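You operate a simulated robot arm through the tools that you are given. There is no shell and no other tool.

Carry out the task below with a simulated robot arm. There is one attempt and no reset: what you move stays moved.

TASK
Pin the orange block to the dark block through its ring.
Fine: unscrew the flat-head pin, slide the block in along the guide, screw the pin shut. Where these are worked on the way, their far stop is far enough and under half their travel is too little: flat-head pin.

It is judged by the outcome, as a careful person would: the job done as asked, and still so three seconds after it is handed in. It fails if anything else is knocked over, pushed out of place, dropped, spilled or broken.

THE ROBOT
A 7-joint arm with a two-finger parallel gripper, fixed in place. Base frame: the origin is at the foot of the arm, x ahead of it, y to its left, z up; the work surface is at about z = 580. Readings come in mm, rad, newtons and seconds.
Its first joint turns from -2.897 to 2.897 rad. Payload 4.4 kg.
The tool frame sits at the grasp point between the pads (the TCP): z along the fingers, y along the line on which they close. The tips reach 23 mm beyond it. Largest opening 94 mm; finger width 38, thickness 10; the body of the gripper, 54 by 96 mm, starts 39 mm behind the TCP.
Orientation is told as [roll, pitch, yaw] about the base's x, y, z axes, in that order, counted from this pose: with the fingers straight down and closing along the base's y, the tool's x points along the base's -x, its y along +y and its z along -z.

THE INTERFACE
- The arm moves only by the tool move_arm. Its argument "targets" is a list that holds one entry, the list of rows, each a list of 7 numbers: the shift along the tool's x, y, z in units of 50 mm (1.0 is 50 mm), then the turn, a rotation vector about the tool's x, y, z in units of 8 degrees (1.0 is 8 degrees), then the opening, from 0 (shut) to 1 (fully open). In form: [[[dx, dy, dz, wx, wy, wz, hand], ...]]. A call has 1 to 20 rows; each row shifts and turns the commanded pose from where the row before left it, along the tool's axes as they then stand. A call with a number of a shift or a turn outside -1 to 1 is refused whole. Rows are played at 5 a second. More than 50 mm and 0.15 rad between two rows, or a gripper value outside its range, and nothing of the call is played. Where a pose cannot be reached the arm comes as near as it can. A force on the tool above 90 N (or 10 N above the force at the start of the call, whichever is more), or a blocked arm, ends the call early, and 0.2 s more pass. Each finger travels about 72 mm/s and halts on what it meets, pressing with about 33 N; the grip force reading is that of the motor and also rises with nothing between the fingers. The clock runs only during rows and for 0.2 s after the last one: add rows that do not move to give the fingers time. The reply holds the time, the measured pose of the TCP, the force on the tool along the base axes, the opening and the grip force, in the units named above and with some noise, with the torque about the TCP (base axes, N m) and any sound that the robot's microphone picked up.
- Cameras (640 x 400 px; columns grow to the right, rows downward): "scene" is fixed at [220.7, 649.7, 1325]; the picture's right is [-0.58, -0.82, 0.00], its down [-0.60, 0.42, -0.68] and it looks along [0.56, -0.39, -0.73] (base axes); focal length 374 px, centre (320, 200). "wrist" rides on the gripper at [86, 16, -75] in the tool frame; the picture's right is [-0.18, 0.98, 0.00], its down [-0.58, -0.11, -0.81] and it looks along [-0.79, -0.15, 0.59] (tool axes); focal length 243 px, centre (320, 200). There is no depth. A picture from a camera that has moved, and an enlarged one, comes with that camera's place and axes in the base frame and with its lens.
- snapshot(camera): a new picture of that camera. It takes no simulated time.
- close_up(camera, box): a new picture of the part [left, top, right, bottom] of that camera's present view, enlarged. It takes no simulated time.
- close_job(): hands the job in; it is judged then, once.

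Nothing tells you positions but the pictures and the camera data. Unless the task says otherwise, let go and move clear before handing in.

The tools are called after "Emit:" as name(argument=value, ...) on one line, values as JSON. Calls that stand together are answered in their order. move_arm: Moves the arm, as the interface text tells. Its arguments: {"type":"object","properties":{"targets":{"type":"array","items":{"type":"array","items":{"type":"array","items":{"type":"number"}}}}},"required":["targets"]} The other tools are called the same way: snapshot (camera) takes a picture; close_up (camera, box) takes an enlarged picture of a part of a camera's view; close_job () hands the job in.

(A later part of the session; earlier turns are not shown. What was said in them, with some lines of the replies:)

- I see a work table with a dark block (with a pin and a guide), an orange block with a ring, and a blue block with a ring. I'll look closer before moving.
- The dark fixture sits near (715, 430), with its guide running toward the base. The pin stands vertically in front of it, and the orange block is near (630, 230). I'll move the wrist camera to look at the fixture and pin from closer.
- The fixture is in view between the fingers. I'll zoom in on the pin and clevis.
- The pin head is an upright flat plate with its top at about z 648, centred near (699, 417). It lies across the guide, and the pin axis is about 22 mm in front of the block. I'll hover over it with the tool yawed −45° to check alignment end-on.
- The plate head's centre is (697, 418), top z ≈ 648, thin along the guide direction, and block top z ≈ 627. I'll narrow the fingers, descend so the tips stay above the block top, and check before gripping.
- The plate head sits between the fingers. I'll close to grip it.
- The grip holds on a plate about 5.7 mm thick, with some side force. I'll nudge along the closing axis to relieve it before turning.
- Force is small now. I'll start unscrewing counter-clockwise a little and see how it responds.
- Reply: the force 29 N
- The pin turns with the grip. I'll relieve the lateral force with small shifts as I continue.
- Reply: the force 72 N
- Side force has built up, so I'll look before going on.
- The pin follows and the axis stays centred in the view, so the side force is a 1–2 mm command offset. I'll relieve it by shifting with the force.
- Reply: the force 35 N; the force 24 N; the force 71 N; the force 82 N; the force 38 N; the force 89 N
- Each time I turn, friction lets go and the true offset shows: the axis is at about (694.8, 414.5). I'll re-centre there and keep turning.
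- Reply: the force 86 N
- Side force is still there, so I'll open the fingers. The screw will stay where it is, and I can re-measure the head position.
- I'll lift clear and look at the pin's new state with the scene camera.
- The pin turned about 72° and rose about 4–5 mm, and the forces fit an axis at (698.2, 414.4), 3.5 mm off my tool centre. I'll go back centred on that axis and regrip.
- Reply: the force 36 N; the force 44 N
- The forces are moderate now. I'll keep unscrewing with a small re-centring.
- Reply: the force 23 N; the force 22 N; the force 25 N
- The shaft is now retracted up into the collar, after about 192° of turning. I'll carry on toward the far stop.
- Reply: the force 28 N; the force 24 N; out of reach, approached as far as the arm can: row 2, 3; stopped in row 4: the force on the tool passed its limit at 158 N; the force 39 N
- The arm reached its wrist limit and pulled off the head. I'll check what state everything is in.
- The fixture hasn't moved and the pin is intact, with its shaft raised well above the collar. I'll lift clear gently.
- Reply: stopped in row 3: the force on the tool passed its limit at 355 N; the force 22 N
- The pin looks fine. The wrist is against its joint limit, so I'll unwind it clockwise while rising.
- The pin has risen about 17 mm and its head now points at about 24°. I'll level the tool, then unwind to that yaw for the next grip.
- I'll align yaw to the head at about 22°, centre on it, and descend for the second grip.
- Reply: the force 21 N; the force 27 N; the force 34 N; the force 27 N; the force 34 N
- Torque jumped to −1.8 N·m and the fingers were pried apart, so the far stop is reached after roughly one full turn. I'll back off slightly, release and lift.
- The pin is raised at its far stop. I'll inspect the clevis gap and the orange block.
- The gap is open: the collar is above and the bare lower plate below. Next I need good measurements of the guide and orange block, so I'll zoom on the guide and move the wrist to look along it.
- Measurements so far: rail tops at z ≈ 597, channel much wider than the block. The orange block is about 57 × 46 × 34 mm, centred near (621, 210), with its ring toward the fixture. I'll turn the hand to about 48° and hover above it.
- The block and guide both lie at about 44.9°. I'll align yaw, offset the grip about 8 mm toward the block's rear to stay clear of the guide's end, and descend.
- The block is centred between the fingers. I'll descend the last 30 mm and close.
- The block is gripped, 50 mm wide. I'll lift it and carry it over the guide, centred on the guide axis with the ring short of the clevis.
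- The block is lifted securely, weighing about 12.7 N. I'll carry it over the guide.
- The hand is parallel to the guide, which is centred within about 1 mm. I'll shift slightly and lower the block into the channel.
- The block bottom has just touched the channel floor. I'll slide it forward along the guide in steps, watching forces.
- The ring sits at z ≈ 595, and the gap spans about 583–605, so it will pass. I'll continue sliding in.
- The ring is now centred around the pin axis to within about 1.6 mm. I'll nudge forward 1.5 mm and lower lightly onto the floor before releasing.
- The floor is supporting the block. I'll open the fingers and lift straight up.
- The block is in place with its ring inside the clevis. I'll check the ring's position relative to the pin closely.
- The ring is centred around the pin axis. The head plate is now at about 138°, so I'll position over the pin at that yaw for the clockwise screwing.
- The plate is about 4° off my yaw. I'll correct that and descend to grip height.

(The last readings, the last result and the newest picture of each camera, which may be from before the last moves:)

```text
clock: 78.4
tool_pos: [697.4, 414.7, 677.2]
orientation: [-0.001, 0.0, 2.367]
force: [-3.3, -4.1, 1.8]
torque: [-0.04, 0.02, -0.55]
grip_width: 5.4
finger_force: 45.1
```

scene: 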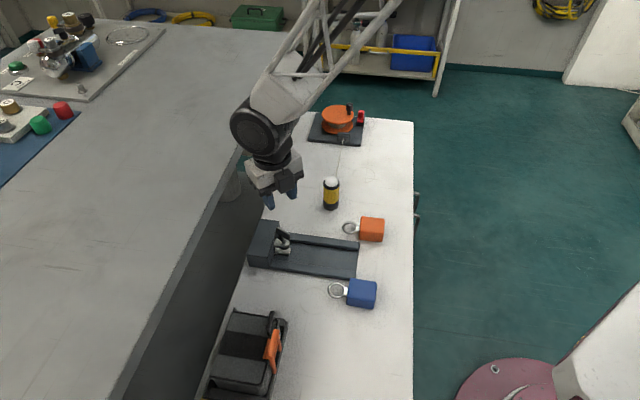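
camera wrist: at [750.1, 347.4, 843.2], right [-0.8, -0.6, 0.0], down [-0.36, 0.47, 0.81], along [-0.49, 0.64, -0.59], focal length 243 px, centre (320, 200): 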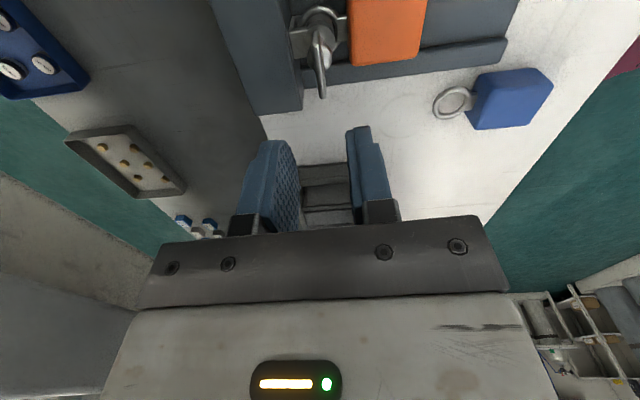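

Gripped. Now I'll turn clockwise, following the pin downward.

Emit:
move_arm(targets=[[[0, 0, 0.004, 0, 0, 0.5, 0], [0, 0, 0.008, 0, 0, 0.7, 0], [0, 0, 0.008, 0, 0, 0.7, 0], [0, 0, 0.008, 0, 0, 0.7, 0], [0, 0, 0, 0, 0, 0, 0]]])

```text
clock: 79.6
tool_pos: [697.8, 416.1, 675.3]
orientation: [-0.001, -0.001, 2.004]
force: [4.7, -11.6, 5.9]
torque: [-0.3, -0.12, -0.03]
grip_width: 5.4
finger_force: 45.2
```

Emit:
move_arm(targets=[[[0, 0, 0.008, 0, 0, 0.7, 0], [0, 0, 0.009, 0, 0, 0.8, 0], [0, 0, 0.009, 0, 0, 0.8, 0], [0, 0, 0.009, 0, 0, 0.8, 0], [0, 0, 0.009, 0, 0, 0.8, 0], [0, 0, 0, 0, 0, 0, 0]]])

```text
clock: 81.0
tool_pos: [697.6, 415.8, 673.8]
orientation: [0.0, 0.0, 1.46]
force: [31.2, 2.1, -0.3]
torque: [-0.17, -0.33, 0.04]
grip_width: 5.5
finger_force: 44.5
```

Emit:
move_arm(targets=[[[0, -0.014, 0.004, 0, 0, 0.4, 0], [0, 0, 0.009, 0, 0, 0.8, 0], [0, 0, 0.009, 0, 0, 0.8, 0], [0, 0, 0.009, 0, 0, 0.8, 0], [0, 0, 0.009, 0, 0, 0.8, 0], [0, 0, 0, 0, 0, 0, 0]]])

Emit:
close_up(camera="wrist", box=[240, 60, 420, 220])

```text
clock: 82.4
tool_pos: [698.3, 414.6, 671.7]
orientation: [0.002, 0.0, 0.959]
force: [30.2, 8.3, 2.2]
torque: [0.4, -0.69, 0.04]
grip_width: 5.0
finger_force: 45.1
```

```text
2.50 times, centred on (330, 140) of wrist
camera zoom: at [635.7, 355.7, 745.8], right [-0.7, 0.72, 0.0], down [0.42, 0.41, 0.81], along [0.58, 0.56, -0.59], focal length 606 px, centre (295, 350)
```

zoom: 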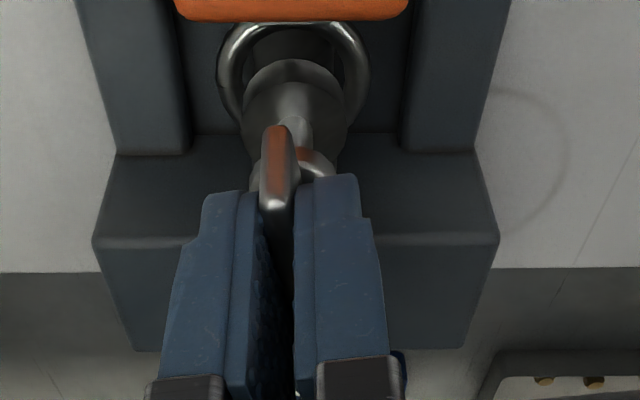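

The ring is centred and the pin is following. I'll continue clockwise.

Emit:
move_arm(targets=[[[-0.01, -0.01, 0.004, 0, 0, 0.4, 0], [0, 0, 0.009, 0, 0, 0.8, 0], [0, 0, 0.009, 0, 0, 0.8, 0], [0, 0, 0.009, 0, 0, 0.8, 0], [0, 0, 0.009, 0, 0, 0.8, 0], [0, 0, 0, 0, 0, 0, 0]]])

```text
clock: 83.8
tool_pos: [699.5, 414.8, 670.5]
orientation: [0.003, 0.001, 0.455]
force: [28.2, -25.2, 4.6]
torque: [-0.45, -0.11, 0.0]
grip_width: 5.7
finger_force: 44.9
```

Emit:
move_arm(targets=[[[-0.006, -0.016, 0.004, 0, 0, 0.4, 0], [0, 0, 0.009, 0, 0, 0.8, 0], [0, 0, 0.009, 0, 0, 0.8, 0], [0, 0, 0.009, 0, 0, 0.8, 0], [0, 0, 0.009, 0, 0, 0.8, 0], [0, 0, 0, 0, 0, 0, 0]]])

```text
clock: 85.2
tool_pos: [698.3, 414.1, 668.9]
orientation: [0.002, 0.001, -0.046]
force: [-1.0, 3.3, 6.4]
torque: [0.05, -0.21, -0.05]
grip_width: 5.3
finger_force: 45.1
```

Forces are near zero. I'll continue.

Emit:
move_arm(targets=[[[0, 0, 0.009, 0, 0, 0.8, 0], [0, 0, 0.009, 0, 0, 0.8, 0], [0, 0, 0.009, 0, 0, 0.8, 0], [0, 0, 0.009, 0, 0, 0.8, 0], [0, 0, 0.009, 0, 0, 0.8, 0], [0, 0, 0, 0, 0, 0, 0]]])

Emit:
close_up(camera="wrist", box=[240, 60, 420, 220])

```text
clock: 86.6
tool_pos: [698.5, 413.7, 666.9]
orientation: [-0.002, 0.001, -0.605]
force: [-14.1, -13.2, 11.5]
torque: [-0.02, 0.31, -0.02]
grip_width: 5.3
finger_force: 44.7
```

```text
2.50 times, centred on (330, 140) of wrist
camera zoom: at [637.1, 478.5, 740.0], right [0.71, 0.7, 0.0], down [0.42, -0.42, 0.81], along [0.57, -0.57, -0.59], focal length 606 px, centre (295, 350)
```

zoom: 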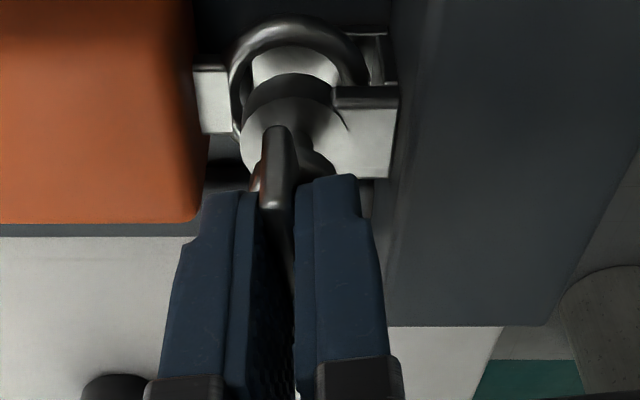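

Emit:
move_arm(targets=[[[0, -0.008, 0.004, 0, 0, 0.8, 0], [0, 0, 0.007, 0, 0, 0.8, 0], [0, 0, 0.008, 0, 0, 0.8, 0], [0, 0, 0.008, 0, 0, 0.8, 0], [0, 0, 0, 0, 0, 0, 0]]])

```text
clock: 87.8
tool_pos: [697.9, 414.5, 665.0]
orientation: [-0.002, 0.002, -1.054]
force: [-9.9, -30.6, 11.2]
torque: [-0.55, -0.1, -0.02]
grip_width: 5.4
finger_force: 45.4
```

Emit:
move_arm(targets=[[[-0.008, -0.01, 0.005, 0, 0, 0.8, 0], [0, 0, 0.007, 0, 0, 0.8, 0], [0, 0, 0.008, 0, 0, 0.8, 0], [0, 0, 0.008, 0, 0, 0.8, 0], [0, 0, 0, 0, 0, 0, 0]]])

```text
clock: 89.0
tool_pos: [697.9, 414.6, 663.5]
orientation: [-0.001, 0.0, -1.497]
force: [-21.4, -33.7, 10.1]
torque: [-0.57, 0.19, -0.04]
grip_width: 5.3
finger_force: 44.8
```

Emit:
move_arm(targets=[[[-0.012, -0.01, 0.006, 0, 0, 0.8, 0], [0, 0, 0.008, 0, 0, 0.8, 0], [0, 0, 0.008, 0, 0, 0.8, 0], [0, 0, 0.008, 0, 0, 0.8, 0], [0, 0, 0, 0, 0, 0, 0]]])

Emit:
close_up(camera="wrist", box=[240, 60, 420, 220])

Emit:
close_up(camera="scene", box=[265, 215, 340, 275])

```text
clock: 90.2
tool_pos: [697.0, 415.1, 662.4]
orientation: [-0.001, 0.0, -1.946]
force: [-19.2, 11.3, -2.6]
torque: [0.3, 0.15, -0.01]
grip_width: 5.5
finger_force: 45.1
```

```text
2.50 times, centred on (330, 140) of wrist
camera zoom: at [744.8, 490.3, 735.9], right [0.85, -0.53, 0.0], down [-0.31, -0.5, 0.81], along [-0.43, -0.68, -0.59], focal length 606 px, centre (295, 350)
```

zoom: 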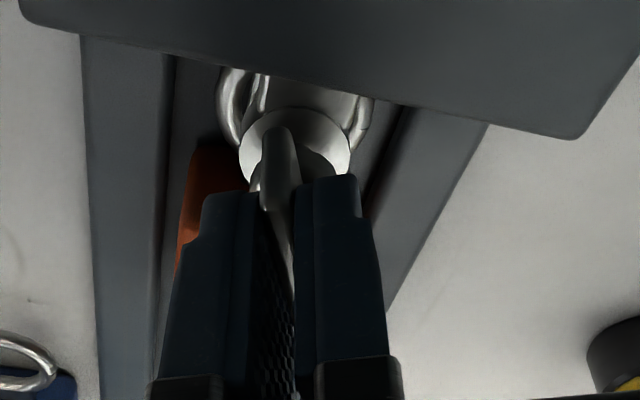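

```text
6.67 times, centred on (302, 245) of scene
camera zoom: at [220.7, 649.7, 1325.0], right [-0.58, -0.82, 0.0], down [-0.6, 0.42, -0.68], along [0.56, -0.39, -0.73], focal length 2496 px, centre (437, -100)
```

zoom: 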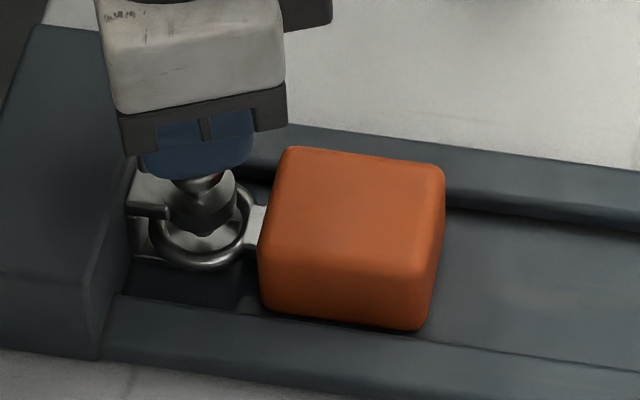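

The pin has turned about 247° clockwise and the wrist is near its limit. I'll release, lift, rotate the hand 180° and regrip for the rest.

Emit:
move_arm(targets=[[[0, 0, 0, 0, 0, 0, 0.3], [0, 0, 0, 0, 0, 0, 0.3], [0, 0, 0, 0, 0, 0, 0.3], [0, 0, -0.5, 0, 0, 0, 0.3], [0, 0, -0.5, 0, 0, 0, 0.3], [0, 0, 0, 0, 0, -0.5, 0.3], [0, 0, 0, 0, 0, -1, 0.3], [0, 0, 0, 0, 0, -1, 0.3], [0, 0, 0, 0, 0, -1, 0.3], [0, 0, 0, 0, 0, -1, 0.3], [0, 0, 0, 0, 0, -1, 0.3], [0, 0, 0, 0, 0, -1, 0.3], [0, 0, 0, 0, 0, -1, 0.3], [0, 0, 0, 0, 0, -1, 0.3], [0, 0, 0, 0, 0, -1, 0.3], [0, 0, 0, 0, 0, -1, 0.3], [0, 0, 0, 0, 0, -1, 0.3]]])

Emit:
close_up(camera="scene", box=[265, 215, 340, 275])

```text
clock: 93.8
tool_pos: [697.5, 413.2, 713.1]
orientation: [0.0, 0.001, -0.339]
force: [0.9, 0.0, 0.2]
torque: [0.01, 0.03, 0.02]
grip_width: 28.2
finger_force: 0.1
```

```text
6.67 times, centred on (302, 245) of scene
camera zoom: at [220.7, 649.7, 1325.0], right [-0.58, -0.82, 0.0], down [-0.6, 0.42, -0.68], along [0.56, -0.39, -0.73], focal length 2496 px, centre (437, -100)
```

zoom: 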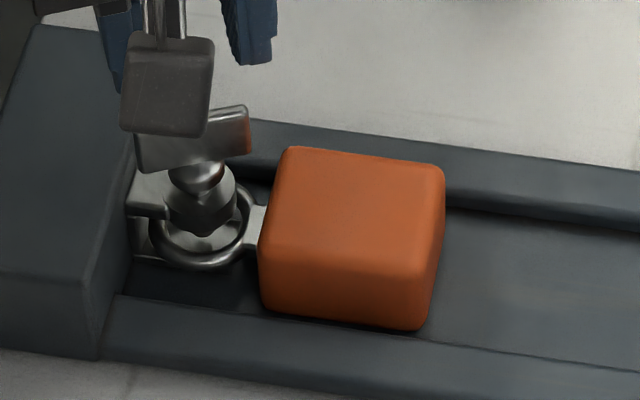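

Emit:
move_arm(targets=[[[0, 0, 0, 0, 0, -1, 0.3], [0, 0, 0, 0, 0, -1, 0.3], [0, 0, 0, 0, 0, -1, 0.3], [0, 0, 0, 0, 0, -1, 0.3], [0, 0, 0, 0, 0, -1, 0.3], [0, 0, 0, 0, 0, -1, 0.3], [0, 0, 0, 0, 0, -1, 0.3], [0, 0, 0, 0, 0, -1, 0.3], [0, 0, 0, 0, 0, -1, 0.3], [0, 0, 0, 0, 0, -1, 0.3], [0, 0, 0, 0, 0, -1, 0.3], [0, 0, 0, 0, 0, 0, 0.3]]])

Emit:
close_up(camera="wrist", box=[240, 20, 420, 180])

Emit:
close_up(camera="scene", box=[265, 215, 340, 275])

```text
clock: 96.4
tool_pos: [698.1, 414.3, 711.9]
orientation: [0.0, 0.001, 1.199]
force: [0.2, 0.5, 0.0]
torque: [-0.01, 0.01, 0.01]
grip_width: 28.0
finger_force: 0.1
```

```text
2.50 times, centred on (330, 100) of wrist
camera zoom: at [651.6, 340.8, 785.8], right [-0.85, 0.53, 0.0], down [0.31, 0.5, 0.81], along [0.43, 0.68, -0.59], focal length 606 px, centre (295, 450)
```

zoom: 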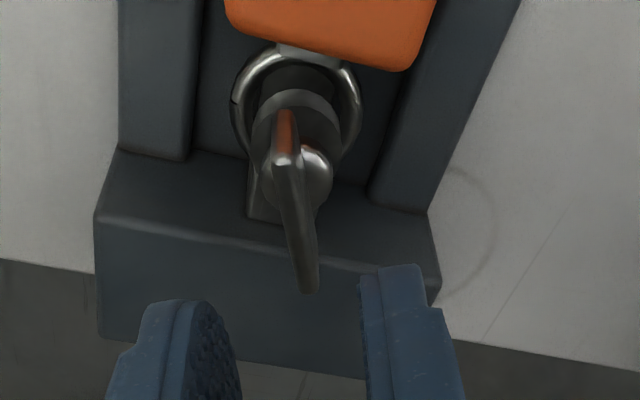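

```text
6.67 times, centred on (302, 245) of scene
camera zoom: at [220.7, 649.7, 1325.0], right [-0.58, -0.82, 0.0], down [-0.6, 0.42, -0.68], along [0.56, -0.39, -0.73], focal length 2496 px, centre (437, -100)
```

zoom: 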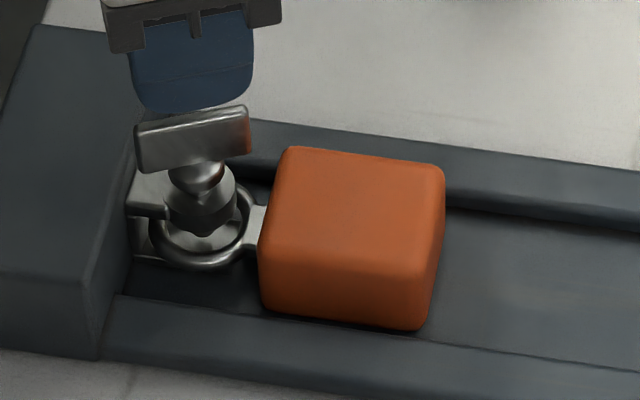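

The hand is aligned with the plate. I'll descend, grip and keep screwing clockwise.

Emit:
move_arm(targets=[[[0, 0, 0.4, 0, 0, 0, 0.3], [0, 0, 0.4, 0, 0, 0, 0.3], [0, 0, 0.22, 0, 0, 0, 0.3], [0, 0, 0, 0, 0, 0, 0.3], [0, 0, 0, 0, 0, 0, 0], [0, 0, 0, 0, 0, 0, 0], [0, 0, 0, 0, 0, 0, 0]]])

```text
clock: 98.0
tool_pos: [698.5, 414.4, 660.8]
orientation: [0.002, 0.001, 1.195]
force: [-3.4, 1.0, -1.5]
torque: [-0.05, 0.0, 0.01]
grip_width: 5.6
finger_force: 45.0
```

Emit:
move_arm(targets=[[[0, 0, 0.005, 0, 0, 0.5, 0], [0, 0, 0.008, 0, 0, 0.7, 0], [0, 0, 0.008, 0, 0, 0.7, 0], [0, 0, 0.008, 0, 0, 0.7, 0], [0, 0, 0, 0, 0, 0, 0]]])

```text
clock: 99.2
tool_pos: [697.3, 413.7, 659.5]
orientation: [0.001, -0.002, 0.831]
force: [-13.1, 45.7, -16.5]
torque: [0.45, -0.01, 0.08]
grip_width: 5.7
finger_force: 45.2
```

Emit:
move_arm(targets=[[[-0.01, 0.018, 0.006, 0, 0, 0.5, 0], [0, 0, 0.008, 0, 0, 0.7, 0], [0, 0, 0.008, 0, 0, 0.7, 0], [0, 0, 0.008, 0, 0, 0.7, 0], [0, 0, 0, 0, 0, 0, 0]]])

```text
clock: 100.4
tool_pos: [697.5, 415.2, 658.8]
orientation: [0.003, 0.0, 0.469]
force: [-8.6, 33.5, -12.5]
torque: [-0.05, 0.77, 0.11]
grip_width: 5.6
finger_force: 44.8
```

Emit:
move_arm(targets=[[[0, 0.014, 0.012, 0, 0, 0.5, 0], [0, 0, 0.009, 0, 0, 0.7, 0], [0, 0, 0.009, 0, 0, 0.7, 0], [0, 0, 0.009, 0, 0, 0.7, 0], [0, 0, 0, 0, 0, 0, 0]]])

```text
clock: 101.6
tool_pos: [697.2, 416.1, 656.0]
orientation: [0.001, 0.002, 0.107]
force: [-15.0, -1.4, 6.8]
torque: [-0.18, 1.13, 0.02]
grip_width: 5.3
finger_force: 44.7
```

Emit:
move_arm(targets=[[[0, 0, 0.006, 0, 0, 0.5, 0], [0, 0, 0.008, 0, 0, 0.7, 0], [0, 0, 0.008, 0, 0, 0.7, 0], [0, 0, 0.008, 0, 0, 0.7, 0], [0, 0, 0, 0, 0, 0, 0]]])

Emit:
close_up(camera="wrist", box=[240, 60, 420, 220])

```text
clock: 102.8
tool_pos: [697.4, 414.3, 654.2]
orientation: [0.0, 0.002, -0.258]
force: [-9.8, 2.9, 0.1]
torque: [0.08, 0.38, 0.05]
grip_width: 5.3
finger_force: 44.3
```

```text
2.50 times, centred on (330, 140) of wrist
camera zoom: at [618.1, 454.0, 728.8], right [0.43, 0.9, 0.0], down [0.54, -0.25, 0.81], along [0.73, -0.34, -0.59], focal length 606 px, centre (295, 350)
```

zoom: 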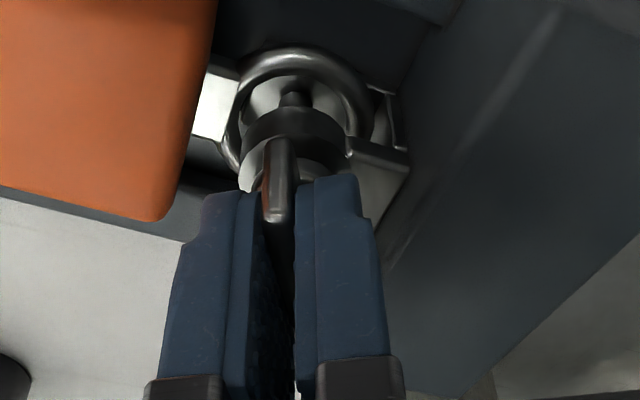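

The shaft is going down through the ring. I'll turn the last part until it stops.

Emit:
move_arm(targets=[[[0, 0, 0.006, 0, 0, 0.5, 0], [0, 0, 0.008, 0, 0, 0.7, 0], [0, 0, 0.008, 0, 0, 0.7, 0], [0, 0, 0, 0, 0, 0, 0]]])

```text
clock: 103.8
tool_pos: [698.4, 415.8, 654.1]
orientation: [0.0, 0.003, -0.521]
force: [-6.0, 14.8, 0.1]
torque: [-0.02, -0.09, 0.04]
grip_width: 5.8
finger_force: 44.7
```

Emit:
move_arm(targets=[[[0, 0, 0.006, 0, 0, 0.5, 0], [0, 0, 0.006, 0, 0, 0.5, 0], [0, 0, 0.006, 0, 0, 0.5, 0], [0, 0, 0, 0, 0, 0, 0]]])

```text
clock: 104.8
tool_pos: [697.8, 415.9, 653.6]
orientation: [0.0, 0.002, -0.73]
force: [-8.9, 32.3, 5.7]
torque: [0.4, 0.23, -0.02]
grip_width: 5.3
finger_force: 45.0
```

Emit:
move_arm(targets=[[[0, 0.008, 0.003, 0, 0, 0.4, 0], [0, 0, 0.004, 0, 0, 0.4, 0], [0, 0, 0.004, 0, 0, 0.4, 0], [0, 0, 0, 0, 0, 0, 0]]])

Emit:
close_up(camera="wrist", box=[240, 60, 420, 220])

```text
clock: 105.8
tool_pos: [697.9, 414.4, 653.0]
orientation: [0.0, 0.001, -0.898]
force: [-2.2, 11.9, 8.6]
torque: [-0.04, -0.16, 1.75]
grip_width: 8.3
finger_force: 45.2
```

```text
2.50 times, centred on (330, 140) of wrist
camera zoom: at [657.1, 494.0, 726.6], right [0.88, 0.47, 0.0], down [0.28, -0.52, 0.81], along [0.38, -0.71, -0.59], focal length 606 px, centre (295, 350)
```

zoom: 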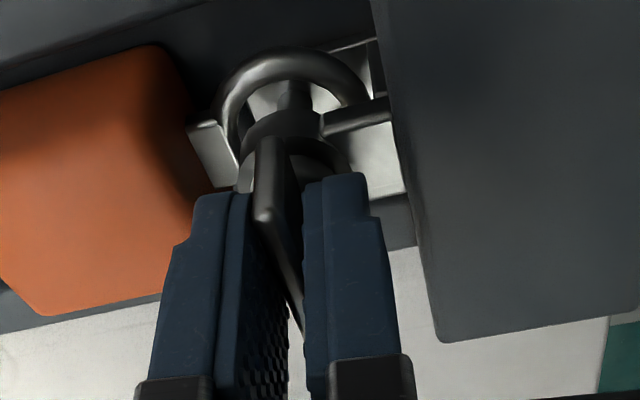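

Torque reached +1.75 N·m and the plate stopped turning at about −45°, so the pin is fully screwed shut. I'll open straight away and lift clear.

Emit:
move_arm(targets=[[[0, 0, 0, 0, 0, 0, 0.3], [0, 0, 0, 0, 0, 0, 0.3], [0, 0, 0, 0, 0, 0, 0.3], [0, 0, -0.4, 0, 0, 0, 0.3], [0, 0, -0.8, 0, 0, 0, 0.3], [0, 0, -0.8, 0, 0, 0, 0.3], [0, 0, -0.8, 0, 0, 0, 0.3]]])

Emit:
close_up(camera="scene", box=[265, 215, 340, 275])

Emit:
close_up(camera="scene", box=[270, 220, 310, 255])

Emit:
snapshot(camera="wrist")

```text
clock: 107.4
tool_pos: [698.9, 416.1, 792.2]
orientation: [-0.003, 0.002, -0.9]
force: [-0.5, 0.9, -0.3]
torque: [0.01, -0.03, 0.02]
grip_width: 28.1
finger_force: 0.1
```

```text
6.67 times, centred on (302, 245) of scene
camera zoom: at [220.7, 649.7, 1325.0], right [-0.58, -0.82, 0.0], down [-0.6, 0.42, -0.68], along [0.56, -0.39, -0.73], focal length 2496 px, centre (437, -100)
```

zoom: 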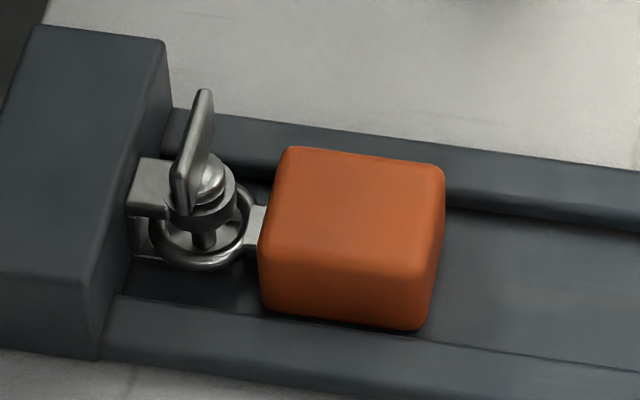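

```text
11.43 times, centred on (290, 238) of scene
camera zoom: at [220.7, 649.7, 1325.0], right [-0.58, -0.82, 0.0], down [-0.6, 0.42, -0.68], along [0.56, -0.39, -0.73], focal length 4279 px, centre (663, -229)
```

zoom: 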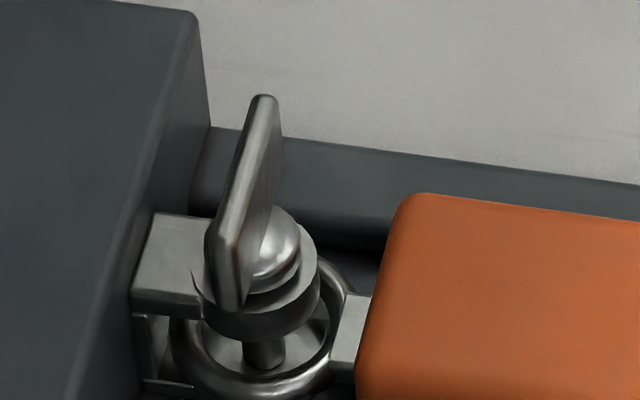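

```text
taken
camera wrist: at [657.9, 495.4, 864.9], right [0.88, 0.47, 0.0], down [0.28, -0.52, 0.81], along [0.38, -0.71, -0.59], focal length 243 px, centre (320, 200)
```

wrist: 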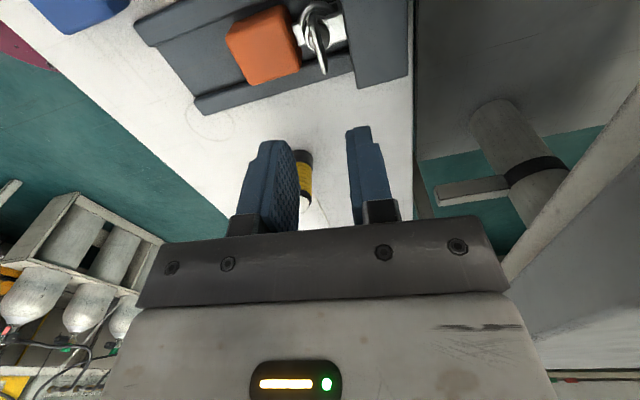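

The pin head is back at its original seated height and the shaft runs through the ring into the lower plate. I'll move the arm well clear and check the whole scene.

Emit:
move_arm(targets=[[[0, 0, -0.8, 0, 0, 0, 0.5], [0, 0, -0.8, 0, 0, 0, 0.5], [0.4, -0.6, -0.4, 0, 0, 0, 0.5], [0.4, -0.6, 0, 0, 0, 0, 0.5], [0.4, -0.6, 0, 0, 0, 0, 0.5], [0, -0.6, 0, 0, 0, 0, 0.5], [0, 0, 0, 0, 0, 0, 0.5]]])

Emit:
snapshot(camera="scene")

Emit:
close_up(camera="scene", box=[240, 200, 400, 310])

```text
clock: 109.0
tool_pos: [565.5, 387.3, 891.9]
orientation: [0.0, 0.003, -0.899]
force: [-0.6, -0.3, 0.0]
torque: [0.0, -0.02, 0.04]
grip_width: 46.8
finger_force: 0.1
```

```text
taken
```

scene: 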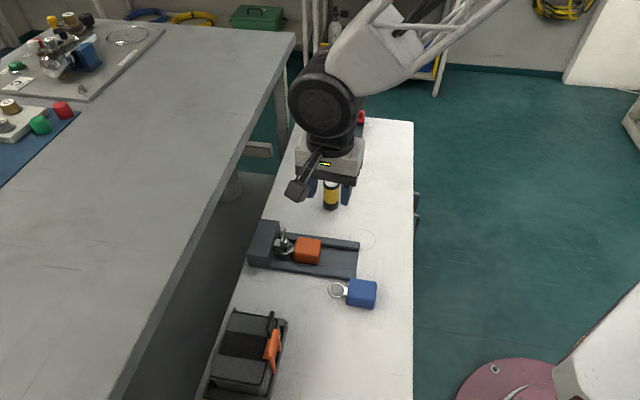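

```text
3.64 times, centred on (320, 255) of scene
camera zoom: at [220.7, 649.7, 1325.0], right [-0.58, -0.82, 0.0], down [-0.6, 0.42, -0.68], along [0.56, -0.39, -0.73], focal length 1362 px, centre (320, 0)
```

zoom: 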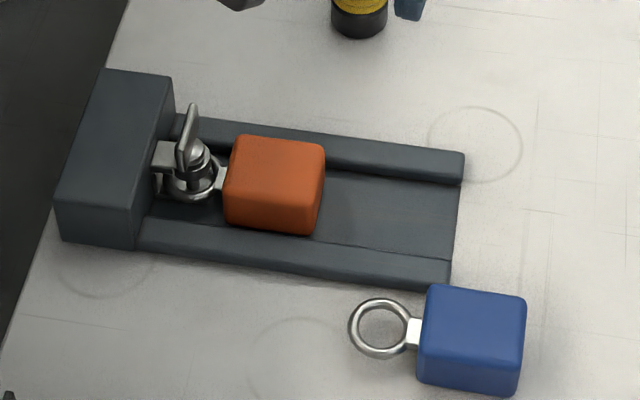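

The orange block sits in the guide with the pin seated through its ring. The blue block, bottle and other items are where they were, and the arm is clear, so I'm handing in.

Emit:
close_job()

```text
The job is handed in.
```

The orange block is now pinned to the dark block through its ring, and I've handed the job in. I don't have the judge's result yet.

- **Unscrewing:** I turned the flat-head pin counter-clockwise about one full turn, until it hit its far stop. The shaft was then clear of the gap.
- **Sliding in:** I set the orange block in the guide and slid it forward until its ring was centred on the pin, within about 2 mm.
- **Screwing shut:** I turned the pin clockwise until it stopped. The head is back at its starting height, and the pin passes through the ring into the lower plate.

While unscrewing, the wrist reached its joint limit and the gripper slipped off the pin head. The force reading reached 158 N then, and 355 N as I lifted away. The pictures afterwards showed the pin, the dark block and everything else undamaged and in place.

The last pictures show the blue block and bottle where they started and nothing else disturbed. The arm has let go and is clear.
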